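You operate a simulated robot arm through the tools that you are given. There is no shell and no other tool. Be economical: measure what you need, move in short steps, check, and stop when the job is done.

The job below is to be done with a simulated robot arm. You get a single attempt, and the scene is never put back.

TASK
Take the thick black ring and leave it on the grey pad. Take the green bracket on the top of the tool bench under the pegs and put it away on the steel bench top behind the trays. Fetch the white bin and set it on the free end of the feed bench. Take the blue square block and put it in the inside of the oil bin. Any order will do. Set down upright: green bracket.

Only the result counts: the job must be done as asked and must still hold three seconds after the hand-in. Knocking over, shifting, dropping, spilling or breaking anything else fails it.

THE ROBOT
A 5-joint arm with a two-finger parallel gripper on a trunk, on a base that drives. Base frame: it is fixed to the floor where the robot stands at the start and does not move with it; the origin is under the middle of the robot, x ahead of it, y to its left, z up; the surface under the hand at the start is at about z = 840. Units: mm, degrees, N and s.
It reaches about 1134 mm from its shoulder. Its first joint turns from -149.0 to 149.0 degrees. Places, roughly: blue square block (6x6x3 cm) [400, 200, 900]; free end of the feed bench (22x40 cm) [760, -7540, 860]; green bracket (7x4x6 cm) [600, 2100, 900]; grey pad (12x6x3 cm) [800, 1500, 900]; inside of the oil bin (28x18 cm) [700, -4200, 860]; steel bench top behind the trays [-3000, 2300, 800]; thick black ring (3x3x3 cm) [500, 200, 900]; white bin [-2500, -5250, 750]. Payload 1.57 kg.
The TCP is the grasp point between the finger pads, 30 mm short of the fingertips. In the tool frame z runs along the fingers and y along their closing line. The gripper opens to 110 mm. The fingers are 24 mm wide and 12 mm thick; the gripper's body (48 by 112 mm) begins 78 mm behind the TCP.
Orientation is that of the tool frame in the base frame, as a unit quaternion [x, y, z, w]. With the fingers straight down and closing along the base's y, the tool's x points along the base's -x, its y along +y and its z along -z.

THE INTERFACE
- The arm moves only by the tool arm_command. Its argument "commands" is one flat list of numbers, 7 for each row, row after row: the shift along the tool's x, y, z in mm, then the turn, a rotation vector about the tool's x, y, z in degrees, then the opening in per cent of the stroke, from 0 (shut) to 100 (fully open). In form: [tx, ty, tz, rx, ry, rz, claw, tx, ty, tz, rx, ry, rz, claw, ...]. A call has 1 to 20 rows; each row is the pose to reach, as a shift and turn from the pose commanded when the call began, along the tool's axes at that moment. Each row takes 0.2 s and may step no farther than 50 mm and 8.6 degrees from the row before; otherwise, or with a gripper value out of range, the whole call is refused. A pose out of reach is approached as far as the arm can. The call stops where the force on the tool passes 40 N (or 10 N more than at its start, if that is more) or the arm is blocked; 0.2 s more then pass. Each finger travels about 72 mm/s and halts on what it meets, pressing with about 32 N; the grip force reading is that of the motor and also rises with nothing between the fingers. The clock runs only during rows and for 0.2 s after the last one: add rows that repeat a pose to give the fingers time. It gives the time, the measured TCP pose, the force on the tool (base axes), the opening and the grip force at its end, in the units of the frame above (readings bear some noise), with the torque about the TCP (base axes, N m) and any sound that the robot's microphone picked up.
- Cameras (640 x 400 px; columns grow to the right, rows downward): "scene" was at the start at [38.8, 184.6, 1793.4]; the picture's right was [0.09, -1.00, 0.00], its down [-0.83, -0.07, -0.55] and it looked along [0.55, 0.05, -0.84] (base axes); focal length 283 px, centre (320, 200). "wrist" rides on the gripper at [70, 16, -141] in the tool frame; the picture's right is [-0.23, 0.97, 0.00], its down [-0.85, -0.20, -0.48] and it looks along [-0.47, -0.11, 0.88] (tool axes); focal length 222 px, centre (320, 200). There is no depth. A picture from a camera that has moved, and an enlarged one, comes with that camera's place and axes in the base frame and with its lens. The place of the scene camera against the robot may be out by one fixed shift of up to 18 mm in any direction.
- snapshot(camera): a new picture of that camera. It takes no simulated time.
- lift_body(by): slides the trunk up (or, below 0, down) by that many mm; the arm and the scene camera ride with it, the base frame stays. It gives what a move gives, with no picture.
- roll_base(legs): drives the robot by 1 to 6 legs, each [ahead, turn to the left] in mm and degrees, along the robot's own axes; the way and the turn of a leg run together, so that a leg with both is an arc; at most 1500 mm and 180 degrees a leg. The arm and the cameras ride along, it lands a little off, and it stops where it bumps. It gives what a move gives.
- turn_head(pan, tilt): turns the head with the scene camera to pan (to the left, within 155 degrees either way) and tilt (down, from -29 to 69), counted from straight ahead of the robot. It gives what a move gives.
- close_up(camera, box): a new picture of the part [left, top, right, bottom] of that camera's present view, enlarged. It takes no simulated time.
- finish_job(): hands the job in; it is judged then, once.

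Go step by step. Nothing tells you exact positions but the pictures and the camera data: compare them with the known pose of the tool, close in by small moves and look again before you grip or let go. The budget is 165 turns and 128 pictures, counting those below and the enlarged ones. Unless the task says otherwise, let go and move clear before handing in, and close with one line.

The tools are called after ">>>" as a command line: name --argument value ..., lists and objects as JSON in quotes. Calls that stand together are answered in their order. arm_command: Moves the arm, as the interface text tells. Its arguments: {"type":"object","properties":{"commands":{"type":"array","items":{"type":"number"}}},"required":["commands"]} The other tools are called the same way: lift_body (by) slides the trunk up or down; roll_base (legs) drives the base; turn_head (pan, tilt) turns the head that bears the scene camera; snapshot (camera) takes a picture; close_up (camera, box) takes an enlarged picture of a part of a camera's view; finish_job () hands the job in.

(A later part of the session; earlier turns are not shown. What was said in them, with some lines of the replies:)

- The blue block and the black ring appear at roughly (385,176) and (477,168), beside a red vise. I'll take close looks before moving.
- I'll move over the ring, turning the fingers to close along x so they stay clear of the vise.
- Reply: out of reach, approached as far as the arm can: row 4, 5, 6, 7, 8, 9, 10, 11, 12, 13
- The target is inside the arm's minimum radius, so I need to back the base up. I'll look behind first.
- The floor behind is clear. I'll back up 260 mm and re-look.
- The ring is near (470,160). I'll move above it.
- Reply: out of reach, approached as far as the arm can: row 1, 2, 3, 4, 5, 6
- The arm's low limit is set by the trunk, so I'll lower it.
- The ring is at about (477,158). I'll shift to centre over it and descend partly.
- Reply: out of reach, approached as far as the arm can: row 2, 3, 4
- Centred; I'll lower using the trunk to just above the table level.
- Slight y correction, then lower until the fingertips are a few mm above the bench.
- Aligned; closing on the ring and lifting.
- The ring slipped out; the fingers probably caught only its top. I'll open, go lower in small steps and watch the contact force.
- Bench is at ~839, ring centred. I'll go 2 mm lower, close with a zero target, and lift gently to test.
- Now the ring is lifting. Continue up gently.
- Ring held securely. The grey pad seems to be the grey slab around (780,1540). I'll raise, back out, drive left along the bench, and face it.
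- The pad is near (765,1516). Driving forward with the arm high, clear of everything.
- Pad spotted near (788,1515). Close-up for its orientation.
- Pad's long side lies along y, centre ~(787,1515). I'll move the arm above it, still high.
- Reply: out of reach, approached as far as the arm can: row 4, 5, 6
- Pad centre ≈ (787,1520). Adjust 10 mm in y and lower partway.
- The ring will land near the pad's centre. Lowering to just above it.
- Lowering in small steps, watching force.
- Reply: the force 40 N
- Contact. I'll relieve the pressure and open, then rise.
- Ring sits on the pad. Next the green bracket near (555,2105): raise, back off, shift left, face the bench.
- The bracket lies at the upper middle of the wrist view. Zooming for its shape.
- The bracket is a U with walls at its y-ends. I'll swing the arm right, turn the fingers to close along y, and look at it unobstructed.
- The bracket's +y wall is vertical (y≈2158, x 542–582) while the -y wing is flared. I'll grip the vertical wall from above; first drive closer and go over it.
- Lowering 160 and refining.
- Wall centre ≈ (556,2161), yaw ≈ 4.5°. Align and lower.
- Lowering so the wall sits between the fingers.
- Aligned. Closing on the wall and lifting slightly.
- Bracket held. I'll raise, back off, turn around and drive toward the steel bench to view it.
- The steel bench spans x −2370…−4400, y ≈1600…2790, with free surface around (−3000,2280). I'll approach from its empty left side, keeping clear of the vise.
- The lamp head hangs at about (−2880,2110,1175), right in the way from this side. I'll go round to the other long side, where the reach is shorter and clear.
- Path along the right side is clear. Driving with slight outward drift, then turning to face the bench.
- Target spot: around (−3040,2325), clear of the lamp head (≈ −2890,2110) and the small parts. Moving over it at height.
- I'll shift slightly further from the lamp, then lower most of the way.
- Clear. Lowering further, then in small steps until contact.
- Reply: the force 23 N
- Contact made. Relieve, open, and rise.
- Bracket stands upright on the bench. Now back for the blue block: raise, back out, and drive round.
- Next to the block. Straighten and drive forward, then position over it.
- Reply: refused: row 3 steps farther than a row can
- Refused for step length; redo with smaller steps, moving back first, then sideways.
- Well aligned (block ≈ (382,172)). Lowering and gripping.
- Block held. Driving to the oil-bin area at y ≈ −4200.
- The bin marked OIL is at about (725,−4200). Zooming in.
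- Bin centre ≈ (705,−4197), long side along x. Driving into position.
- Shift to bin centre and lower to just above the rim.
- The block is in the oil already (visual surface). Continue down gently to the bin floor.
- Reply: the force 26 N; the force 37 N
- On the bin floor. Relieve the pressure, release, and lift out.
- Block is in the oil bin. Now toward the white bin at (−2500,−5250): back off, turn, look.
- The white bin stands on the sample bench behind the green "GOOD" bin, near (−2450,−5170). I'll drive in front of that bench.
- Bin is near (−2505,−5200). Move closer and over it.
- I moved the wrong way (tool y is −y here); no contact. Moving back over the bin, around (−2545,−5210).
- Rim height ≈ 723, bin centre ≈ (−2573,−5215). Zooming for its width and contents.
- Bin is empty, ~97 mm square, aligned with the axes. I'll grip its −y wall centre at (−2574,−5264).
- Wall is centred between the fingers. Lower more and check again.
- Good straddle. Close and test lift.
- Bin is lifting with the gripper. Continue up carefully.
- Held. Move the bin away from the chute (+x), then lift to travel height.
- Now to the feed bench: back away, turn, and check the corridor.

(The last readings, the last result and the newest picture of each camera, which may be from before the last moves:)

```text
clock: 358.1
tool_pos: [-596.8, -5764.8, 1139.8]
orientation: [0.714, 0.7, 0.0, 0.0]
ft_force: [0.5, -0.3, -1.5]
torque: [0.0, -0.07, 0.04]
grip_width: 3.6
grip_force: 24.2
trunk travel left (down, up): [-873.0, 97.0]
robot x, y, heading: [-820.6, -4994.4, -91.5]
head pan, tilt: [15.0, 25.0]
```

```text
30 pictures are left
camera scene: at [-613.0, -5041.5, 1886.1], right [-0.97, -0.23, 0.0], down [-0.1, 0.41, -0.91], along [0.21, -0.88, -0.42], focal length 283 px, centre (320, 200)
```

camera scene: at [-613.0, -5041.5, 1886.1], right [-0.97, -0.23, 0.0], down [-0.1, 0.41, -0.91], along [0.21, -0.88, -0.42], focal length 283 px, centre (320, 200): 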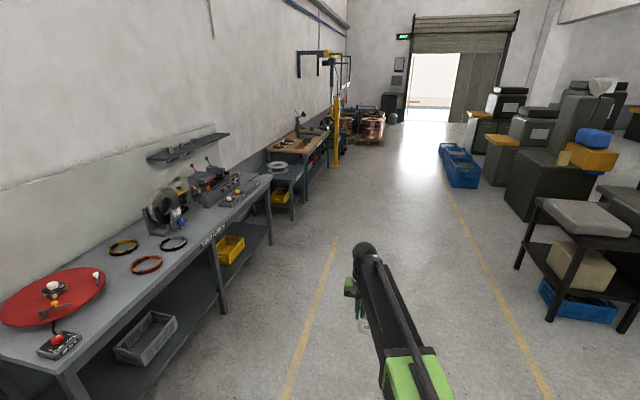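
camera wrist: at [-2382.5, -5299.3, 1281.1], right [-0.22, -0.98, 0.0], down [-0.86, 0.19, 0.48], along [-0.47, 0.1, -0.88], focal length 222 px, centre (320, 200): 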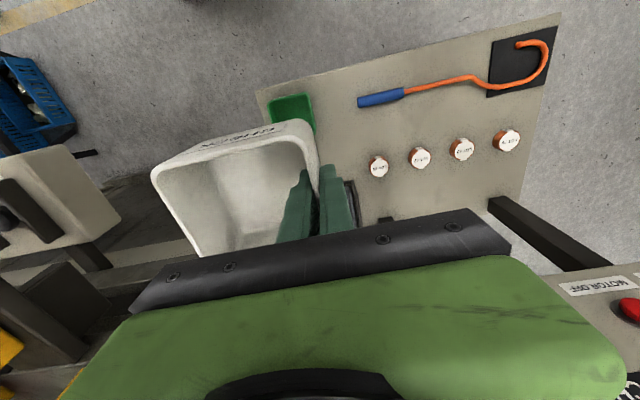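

>>> close_up --camera "scene" --box '[140, 110, 340, 260]'

```text
2.67 times, centred on (240, 185) of scene
camera zoom: at [-613.0, -5041.5, 1886.1], right [-0.97, -0.23, 0.0], down [-0.1, 0.41, -0.91], along [0.21, -0.88, -0.42], focal length 755 px, centre (533, 240)
```

zoom: 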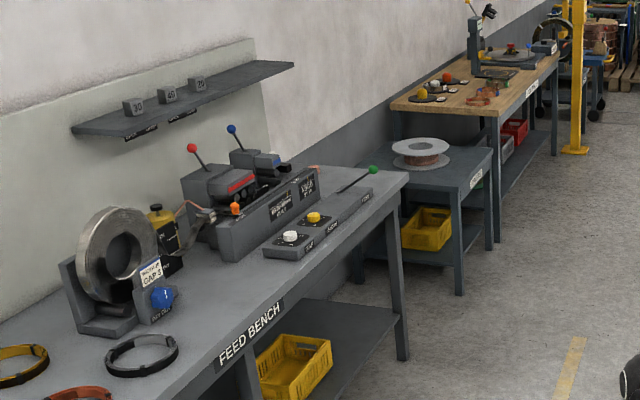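

It's labelled FEED BENCH; its free end lies past the machine near y ≈ −7540. Driving there.

>>> roll_base --legs '[[0, 1.5], [1450, 0], [1230, 0], [0, 90]]'

>>> turn_head --pan 10 --tilt 35

>>> snapshot --camera "scene"

```text
clock: 375.3
tool_pos: [-77.4, -7446.1, 1139.7]
orientation: [0.001, 1.0, -0.001, -0.001]
ft_force: [0.3, -0.1, -1.5]
torque: [0.05, 0.02, -0.02]
grip_width: 3.8
grip_force: 24.1
trunk travel left (down, up): [-873.0, 97.0]
robot x, y, heading: [-841.5, -7649.8, -1.5]
head pan, tilt: [15.0, 25.0]
```

```text
clock: 376.0
tool_pos: [-80.4, -7445.9, 1140.4]
orientation: [0.001, 1.0, -0.001, -0.001]
ft_force: [-0.3, 1.0, -0.6]
torque: [0.0, 0.02, -0.02]
grip_width: 3.8
grip_force: 24.9
trunk travel left (down, up): [-873.0, 97.0]
robot x, y, heading: [-842.6, -7651.2, -1.6]
head pan, tilt: [10.0, 35.0]
```

```text
28 pictures are left
camera scene: at [-782.8, -7460.7, 1870.3], right [0.15, -0.99, 0.0], down [-0.57, -0.09, -0.82], along [0.81, 0.12, -0.57], focal length 283 px, centre (320, 200)
```

scene: 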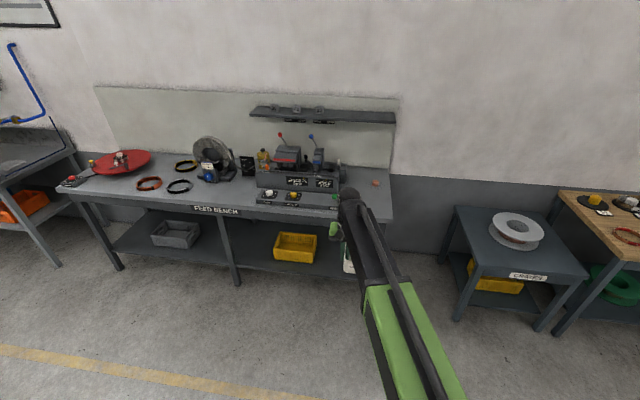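

>>> close_up --camera "scene" --box '[240, 120, 420, 240]'

```text
3.33 times, centred on (330, 180) of scene
camera zoom: at [-782.8, -7460.7, 1870.3], right [0.15, -0.99, 0.0], down [-0.57, -0.09, -0.82], along [0.81, 0.12, -0.57], focal length 944 px, centre (287, 267)
```

zoom: 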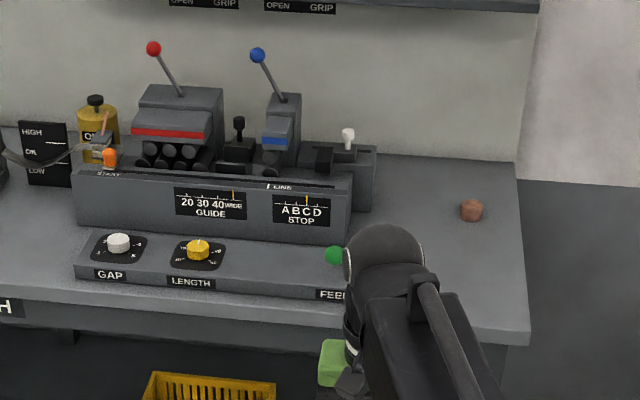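

Free area: x 530–850, y −7680…−7430, with a small brown plug at (893,−7591). I'll set the bin's centre at about (715,−7555).

>>> roll_base --legs '[[790, 0]]'

>>> arm_command --commands '[0, -20, 0, 0, 0, 0, 0, 0, -40, 0, 0, 0, 0, 0, 0, -40, 0, 0, 0, 0, 0]'

>>> snapshot --camera "wrist"

>>> snapshot --camera "scene"

```text
clock: 380.2
tool_pos: [704.4, -7464.6, 1138.6]
orientation: [0.0, 1.0, -0.001, -0.001]
ft_force: [0.3, -0.5, -1.3]
torque: [0.06, 0.03, 0.03]
grip_width: 3.6
grip_force: 24.2
trunk travel left (down, up): [-873.0, 97.0]
robot x, y, heading: [-61.6, -7669.5, -1.4]
head pan, tilt: [10.0, 35.0]
```

```text
clock: 381.0
tool_pos: [704.8, -7504.3, 1139.9]
orientation: [0.0, 1.0, -0.001, 0.0]
ft_force: [-0.5, -0.4, -1.3]
torque: [0.03, 0.0, 0.02]
grip_width: 3.7
grip_force: 24.5
trunk travel left (down, up): [-873.0, 97.0]
robot x, y, heading: [-56.5, -7668.2, -1.2]
head pan, tilt: [10.0, 35.0]
```

```text
26 pictures are left
camera wrist: at [635.2, -7487.4, 1281.1], right [0.23, 0.97, 0.0], down [0.86, -0.2, 0.48], along [0.46, -0.11, -0.88], focal length 222 px, centre (320, 200)
```

wrist: 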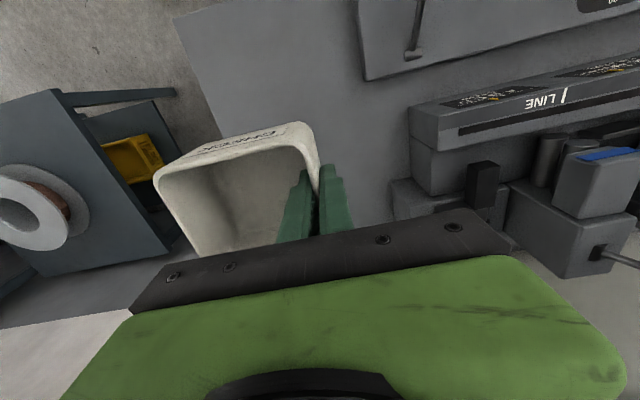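

```text
25 pictures are left
camera scene: at [1.1, -7480.2, 1870.4], right [0.15, -0.99, 0.0], down [-0.57, -0.09, -0.82], along [0.81, 0.12, -0.57], focal length 283 px, centre (320, 200)
```

scene: 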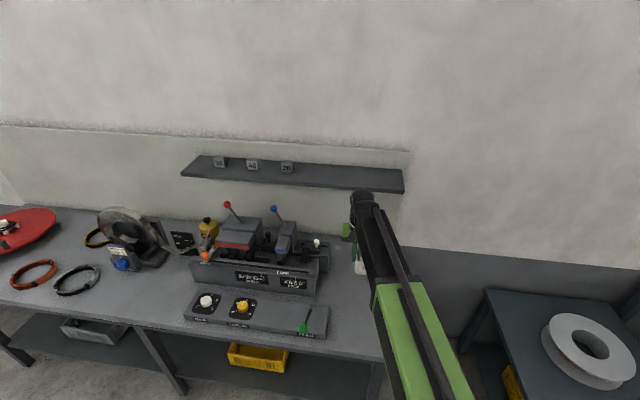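

Over the free area. Lowering toward it.

>>> lift_body --by -170

>>> snapshot --camera "wrist"

>>> close_up --camera "scene" --box '[280, 120, 440, 260]'

```text
clock: 382.9
tool_pos: [704.9, -7505.2, 969.5]
orientation: [-0.001, 1.0, -0.001, -0.001]
ft_force: [0.2, 0.4, -0.9]
torque: [0.04, 0.0, -0.03]
grip_width: 3.5
grip_force: 24.3
trunk travel left (down, up): [-703.0, 267.0]
robot x, y, heading: [-58.8, -7669.8, -1.2]
head pan, tilt: [10.0, 35.0]
```

```text
24 pictures are left
camera wrist: at [635.1, -7487.3, 1111.3], right [0.23, 0.97, 0.0], down [0.86, -0.2, 0.48], along [0.46, -0.11, -0.88], focal length 222 px, centre (320, 200)
```

wrist: 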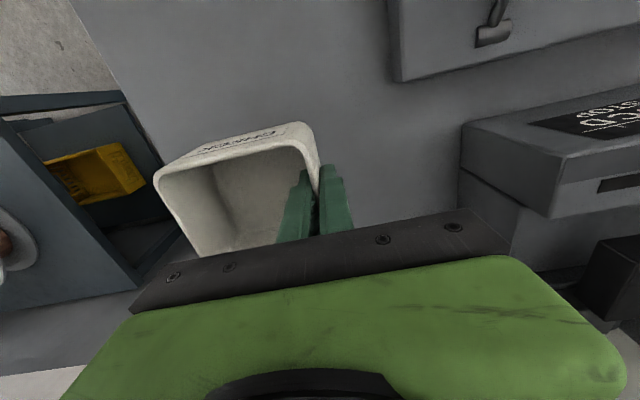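

```text
2.86 times, centred on (360, 190) of scene
camera zoom: at [0.9, -7480.4, 1700.5], right [0.15, -0.99, 0.0], down [-0.57, -0.09, -0.82], along [0.81, 0.12, -0.57], focal length 809 px, centre (206, 229)
```

zoom: 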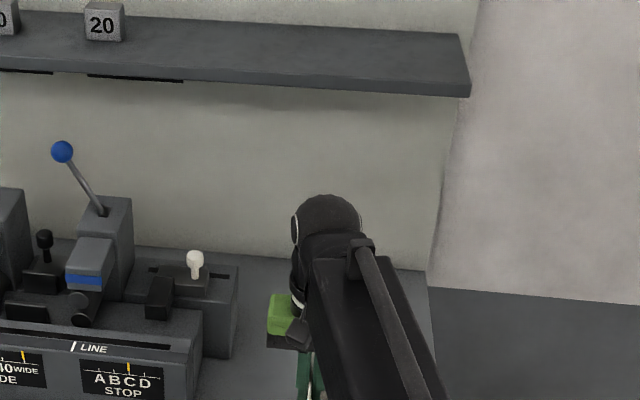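

>>> lift_body --by -28

>>> close_up --camera "wrist" --box '[100, 60, 420, 260]'

>>> lift_body --by -6

>>> lift_body --by -4

>>> lift_body --by -3

```text
clock: 383.7
tool_pos: [703.6, -7504.3, 941.8]
orientation: [0.0, 1.0, -0.001, -0.002]
ft_force: [0.1, 0.9, -0.2]
torque: [0.05, -0.02, -0.02]
grip_width: 3.8
grip_force: 24.4
trunk travel left (down, up): [-675.0, 295.0]
robot x, y, heading: [-57.9, -7671.8, -1.1]
head pan, tilt: [10.0, 35.0]
```

```text
2.00 times, centred on (260, 160) of wrist
camera zoom: at [635.0, -7487.3, 1083.2], right [0.23, 0.97, 0.0], down [0.86, -0.2, 0.48], along [0.46, -0.11, -0.88], focal length 444 px, centre (440, 280)
```

zoom: 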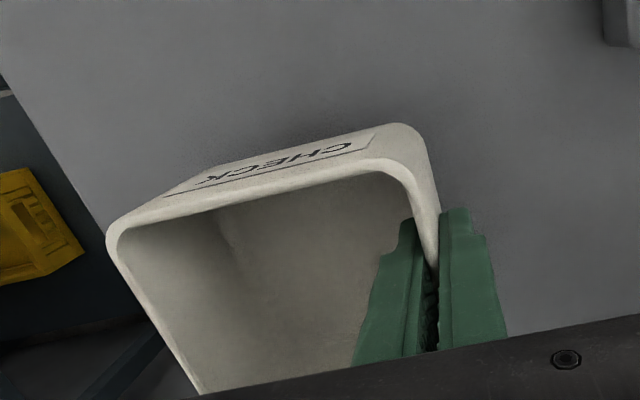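

```text
clock: 384.2
tool_pos: [704.0, -7505.3, 935.5]
orientation: [0.0, 1.0, -0.001, -0.001]
ft_force: [0.4, -0.1, -1.6]
torque: [0.03, 0.03, 0.02]
grip_width: 3.5
grip_force: 24.4
trunk travel left (down, up): [-669.0, 301.0]
robot x, y, heading: [-58.5, -7667.9, -1.2]
head pan, tilt: [10.0, 35.0]
```

```text
clock: 384.8
tool_pos: [704.4, -7504.6, 931.0]
orientation: [-0.001, 1.0, -0.001, -0.001]
ft_force: [-0.3, 0.5, -1.0]
torque: [0.08, 0.02, -0.03]
grip_width: 3.6
grip_force: 24.5
trunk travel left (down, up): [-665.0, 305.0]
robot x, y, heading: [-58.9, -7669.4, -1.3]
head pan, tilt: [10.0, 35.0]
```

```text
clock: 385.3
tool_pos: [704.1, -7504.9, 929.5]
orientation: [0.0, 1.0, -0.001, -0.001]
ft_force: [-0.3, -0.6, -1.5]
torque: [0.05, 0.0, 0.01]
grip_width: 3.3
grip_force: 25.0
trunk travel left (down, up): [-662.0, 308.0]
robot x, y, heading: [-55.6, -7671.7, -1.3]
head pan, tilt: [10.0, 35.0]
```

>>> lift_body --by -4

>>> lift_body --by -3

>>> lift_body --by -3

>>> close_up --camera "wrist" --box '[100, 60, 420, 260]'

```text
clock: 385.8
tool_pos: [704.8, -7505.1, 923.3]
orientation: [-0.001, 1.0, 0.0, -0.001]
ft_force: [-1.1, 0.2, -1.1]
torque: [0.05, -0.01, 0.02]
grip_width: 3.4
grip_force: 24.3
trunk travel left (down, up): [-658.0, 312.0]
robot x, y, heading: [-58.3, -7665.9, -1.3]
head pan, tilt: [10.0, 35.0]
```

```text
clock: 386.3
tool_pos: [704.3, -7504.9, 921.6]
orientation: [0.0, 1.0, -0.001, -0.001]
ft_force: [0.0, 0.7, -1.4]
torque: [0.04, 0.01, -0.01]
grip_width: 3.7
grip_force: 24.5
trunk travel left (down, up): [-655.0, 315.0]
robot x, y, heading: [-57.8, -7668.4, -1.2]
head pan, tilt: [10.0, 35.0]
```

```text
clock: 386.9
tool_pos: [703.7, -7504.5, 919.0]
orientation: [0.0, 1.0, -0.001, 0.0]
ft_force: [-1.5, 0.5, 0.0]
torque: [0.04, 0.01, -0.04]
grip_width: 3.6
grip_force: 24.8
trunk travel left (down, up): [-652.0, 318.0]
robot x, y, heading: [-57.7, -7666.6, -1.3]
head pan, tilt: [10.0, 35.0]
```

```text
2.00 times, centred on (260, 160) of wrist
camera zoom: at [635.1, -7487.3, 1060.2], right [0.23, 0.97, 0.0], down [0.86, -0.2, 0.48], along [0.46, -0.11, -0.88], focal length 444 px, centre (440, 280)
```

zoom: 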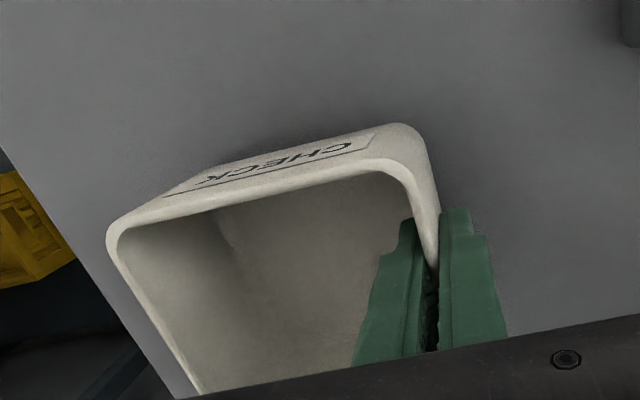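

>>> lift_body --by -3

>>> lift_body --by -3

>>> lift_body --by -3

```text
clock: 387.4
tool_pos: [704.8, -7504.5, 916.2]
orientation: [0.0, 1.0, -0.001, -0.001]
ft_force: [1.0, 0.4, -1.2]
torque: [0.05, -0.03, -0.03]
grip_width: 3.5
grip_force: 24.7
trunk travel left (down, up): [-649.0, 321.0]
robot x, y, heading: [-58.0, -7669.4, -1.3]
head pan, tilt: [10.0, 35.0]
```

```text
clock: 387.9
tool_pos: [704.5, -7505.0, 912.3]
orientation: [0.001, 1.0, -0.001, -0.002]
ft_force: [-0.7, -0.2, -0.1]
torque: [0.05, -0.03, 0.02]
grip_width: 3.9
grip_force: 24.3
trunk travel left (down, up): [-646.0, 324.0]
robot x, y, heading: [-59.4, -7671.3, -1.4]
head pan, tilt: [10.0, 35.0]
```

```text
clock: 388.4
tool_pos: [704.0, -7503.7, 909.7]
orientation: [0.001, 1.0, -0.001, -0.001]
ft_force: [0.6, 0.1, -1.2]
torque: [0.04, 0.02, -0.02]
grip_width: 3.5
grip_force: 24.6
trunk travel left (down, up): [-643.0, 327.0]
robot x, y, heading: [-59.3, -7672.9, -1.1]
head pan, tilt: [10.0, 35.0]
```

>>> lift_body --by -3

>>> lift_body --by -3

>>> close_up --camera "wrist" --box '[100, 60, 420, 260]'

```text
clock: 388.9
tool_pos: [704.7, -7503.8, 906.2]
orientation: [0.001, 1.0, -0.001, -0.001]
ft_force: [4.3, 1.4, 14.1]
torque: [-0.03, 0.21, 0.0]
grip_width: 3.7
grip_force: 24.3
trunk travel left (down, up): [-640.0, 330.0]
robot x, y, heading: [-61.8, -7667.9, -1.4]
head pan, tilt: [10.0, 35.0]
```

```text
clock: 389.4
tool_pos: [702.9, -7504.1, 904.4]
orientation: [0.0, 1.0, 0.0, 0.0]
ft_force: [2.5, -0.1, 22.7]
torque: [-0.02, -0.11, 0.02]
grip_width: 3.8
grip_force: 24.4
trunk travel left (down, up): [-637.0, 333.0]
robot x, y, heading: [-59.7, -7670.4, -1.3]
head pan, tilt: [10.0, 35.0]
```

```text
2.00 times, centred on (260, 160) of wrist
camera zoom: at [633.5, -7487.6, 1046.5], right [0.23, 0.97, 0.0], down [0.86, -0.2, 0.48], along [0.47, -0.11, -0.88], focal length 444 px, centre (440, 280)
```

zoom: 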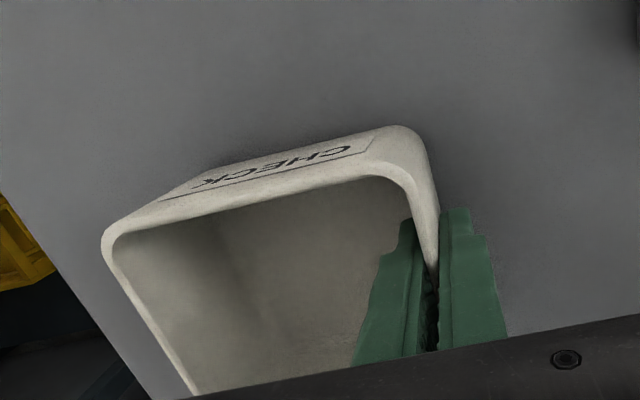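

On the bench. Relieve slightly, open, rise, and check.

>>> lift_body --by 3.5

>>> arm_command --commands '[0, 0, 0, 0, 0, 0, 10, 0, 0, 0, 0, 0, 0, 20, 0, 0, 0, 0, 0, 0, 35, 0, 0, 0, 0, 0, 0, 45, 0, 0, 0, 0, 0, 0, 45]'

>>> lift_body --by 200

>>> snapshot --camera "wrist"

```text
clock: 390.0
tool_pos: [704.7, -7504.6, 907.3]
orientation: [0.001, 1.0, -0.001, -0.001]
ft_force: [0.1, -0.2, -0.8]
torque: [0.05, 0.0, 0.0]
grip_width: 3.5
grip_force: 24.6
trunk travel left (down, up): [-640.0, 330.0]
robot x, y, heading: [-60.1, -7670.0, -1.6]
head pan, tilt: [10.0, 35.0]
```

```text
clock: 391.2
tool_pos: [703.7, -7504.8, 907.7]
orientation: [-0.001, 1.0, -0.001, -0.001]
ft_force: [0.4, -0.2, -0.6]
torque: [-0.02, -0.05, -0.01]
grip_width: 49.6
grip_force: 0.0
trunk travel left (down, up): [-640.0, 330.0]
robot x, y, heading: [-58.4, -7666.9, -1.2]
head pan, tilt: [10.0, 35.0]
```

```text
clock: 393.4
tool_pos: [702.7, -7504.8, 1107.5]
orientation: [0.0, 1.0, -0.001, -0.001]
ft_force: [-0.3, -0.2, 1.0]
torque: [-0.01, -0.02, 0.02]
grip_width: 49.4
grip_force: 0.1
trunk travel left (down, up): [-840.0, 130.0]
robot x, y, heading: [-59.0, -7669.3, -1.5]
head pan, tilt: [10.0, 35.0]
```

```text
19 pictures are left
camera wrist: at [635.0, -7487.2, 1248.7], right [0.23, 0.97, 0.0], down [0.86, -0.2, 0.48], along [0.46, -0.11, -0.88], focal length 222 px, centre (320, 200)
```

wrist: 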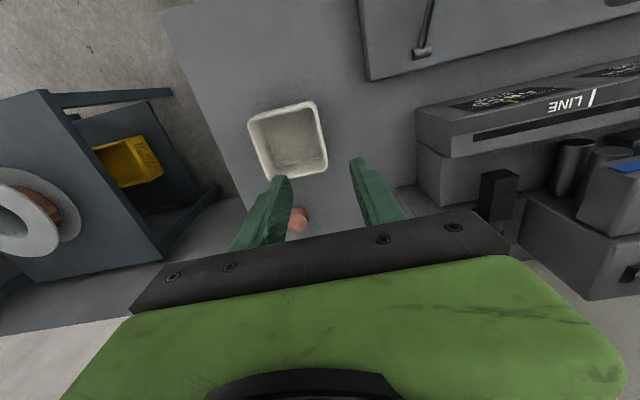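

The white bin stands upright on the free end of the feed bench, and the arm is clear. All four items are placed, so I'm handing in.

>>> finish_job

```text
The job is handed in.
```

All four items were placed and the job is handed in: the black ring is on the grey pad, the green bracket stands upright on the steel bench top, the blue block is in the oil bin, and the white bin is on the free end of the feed bench.
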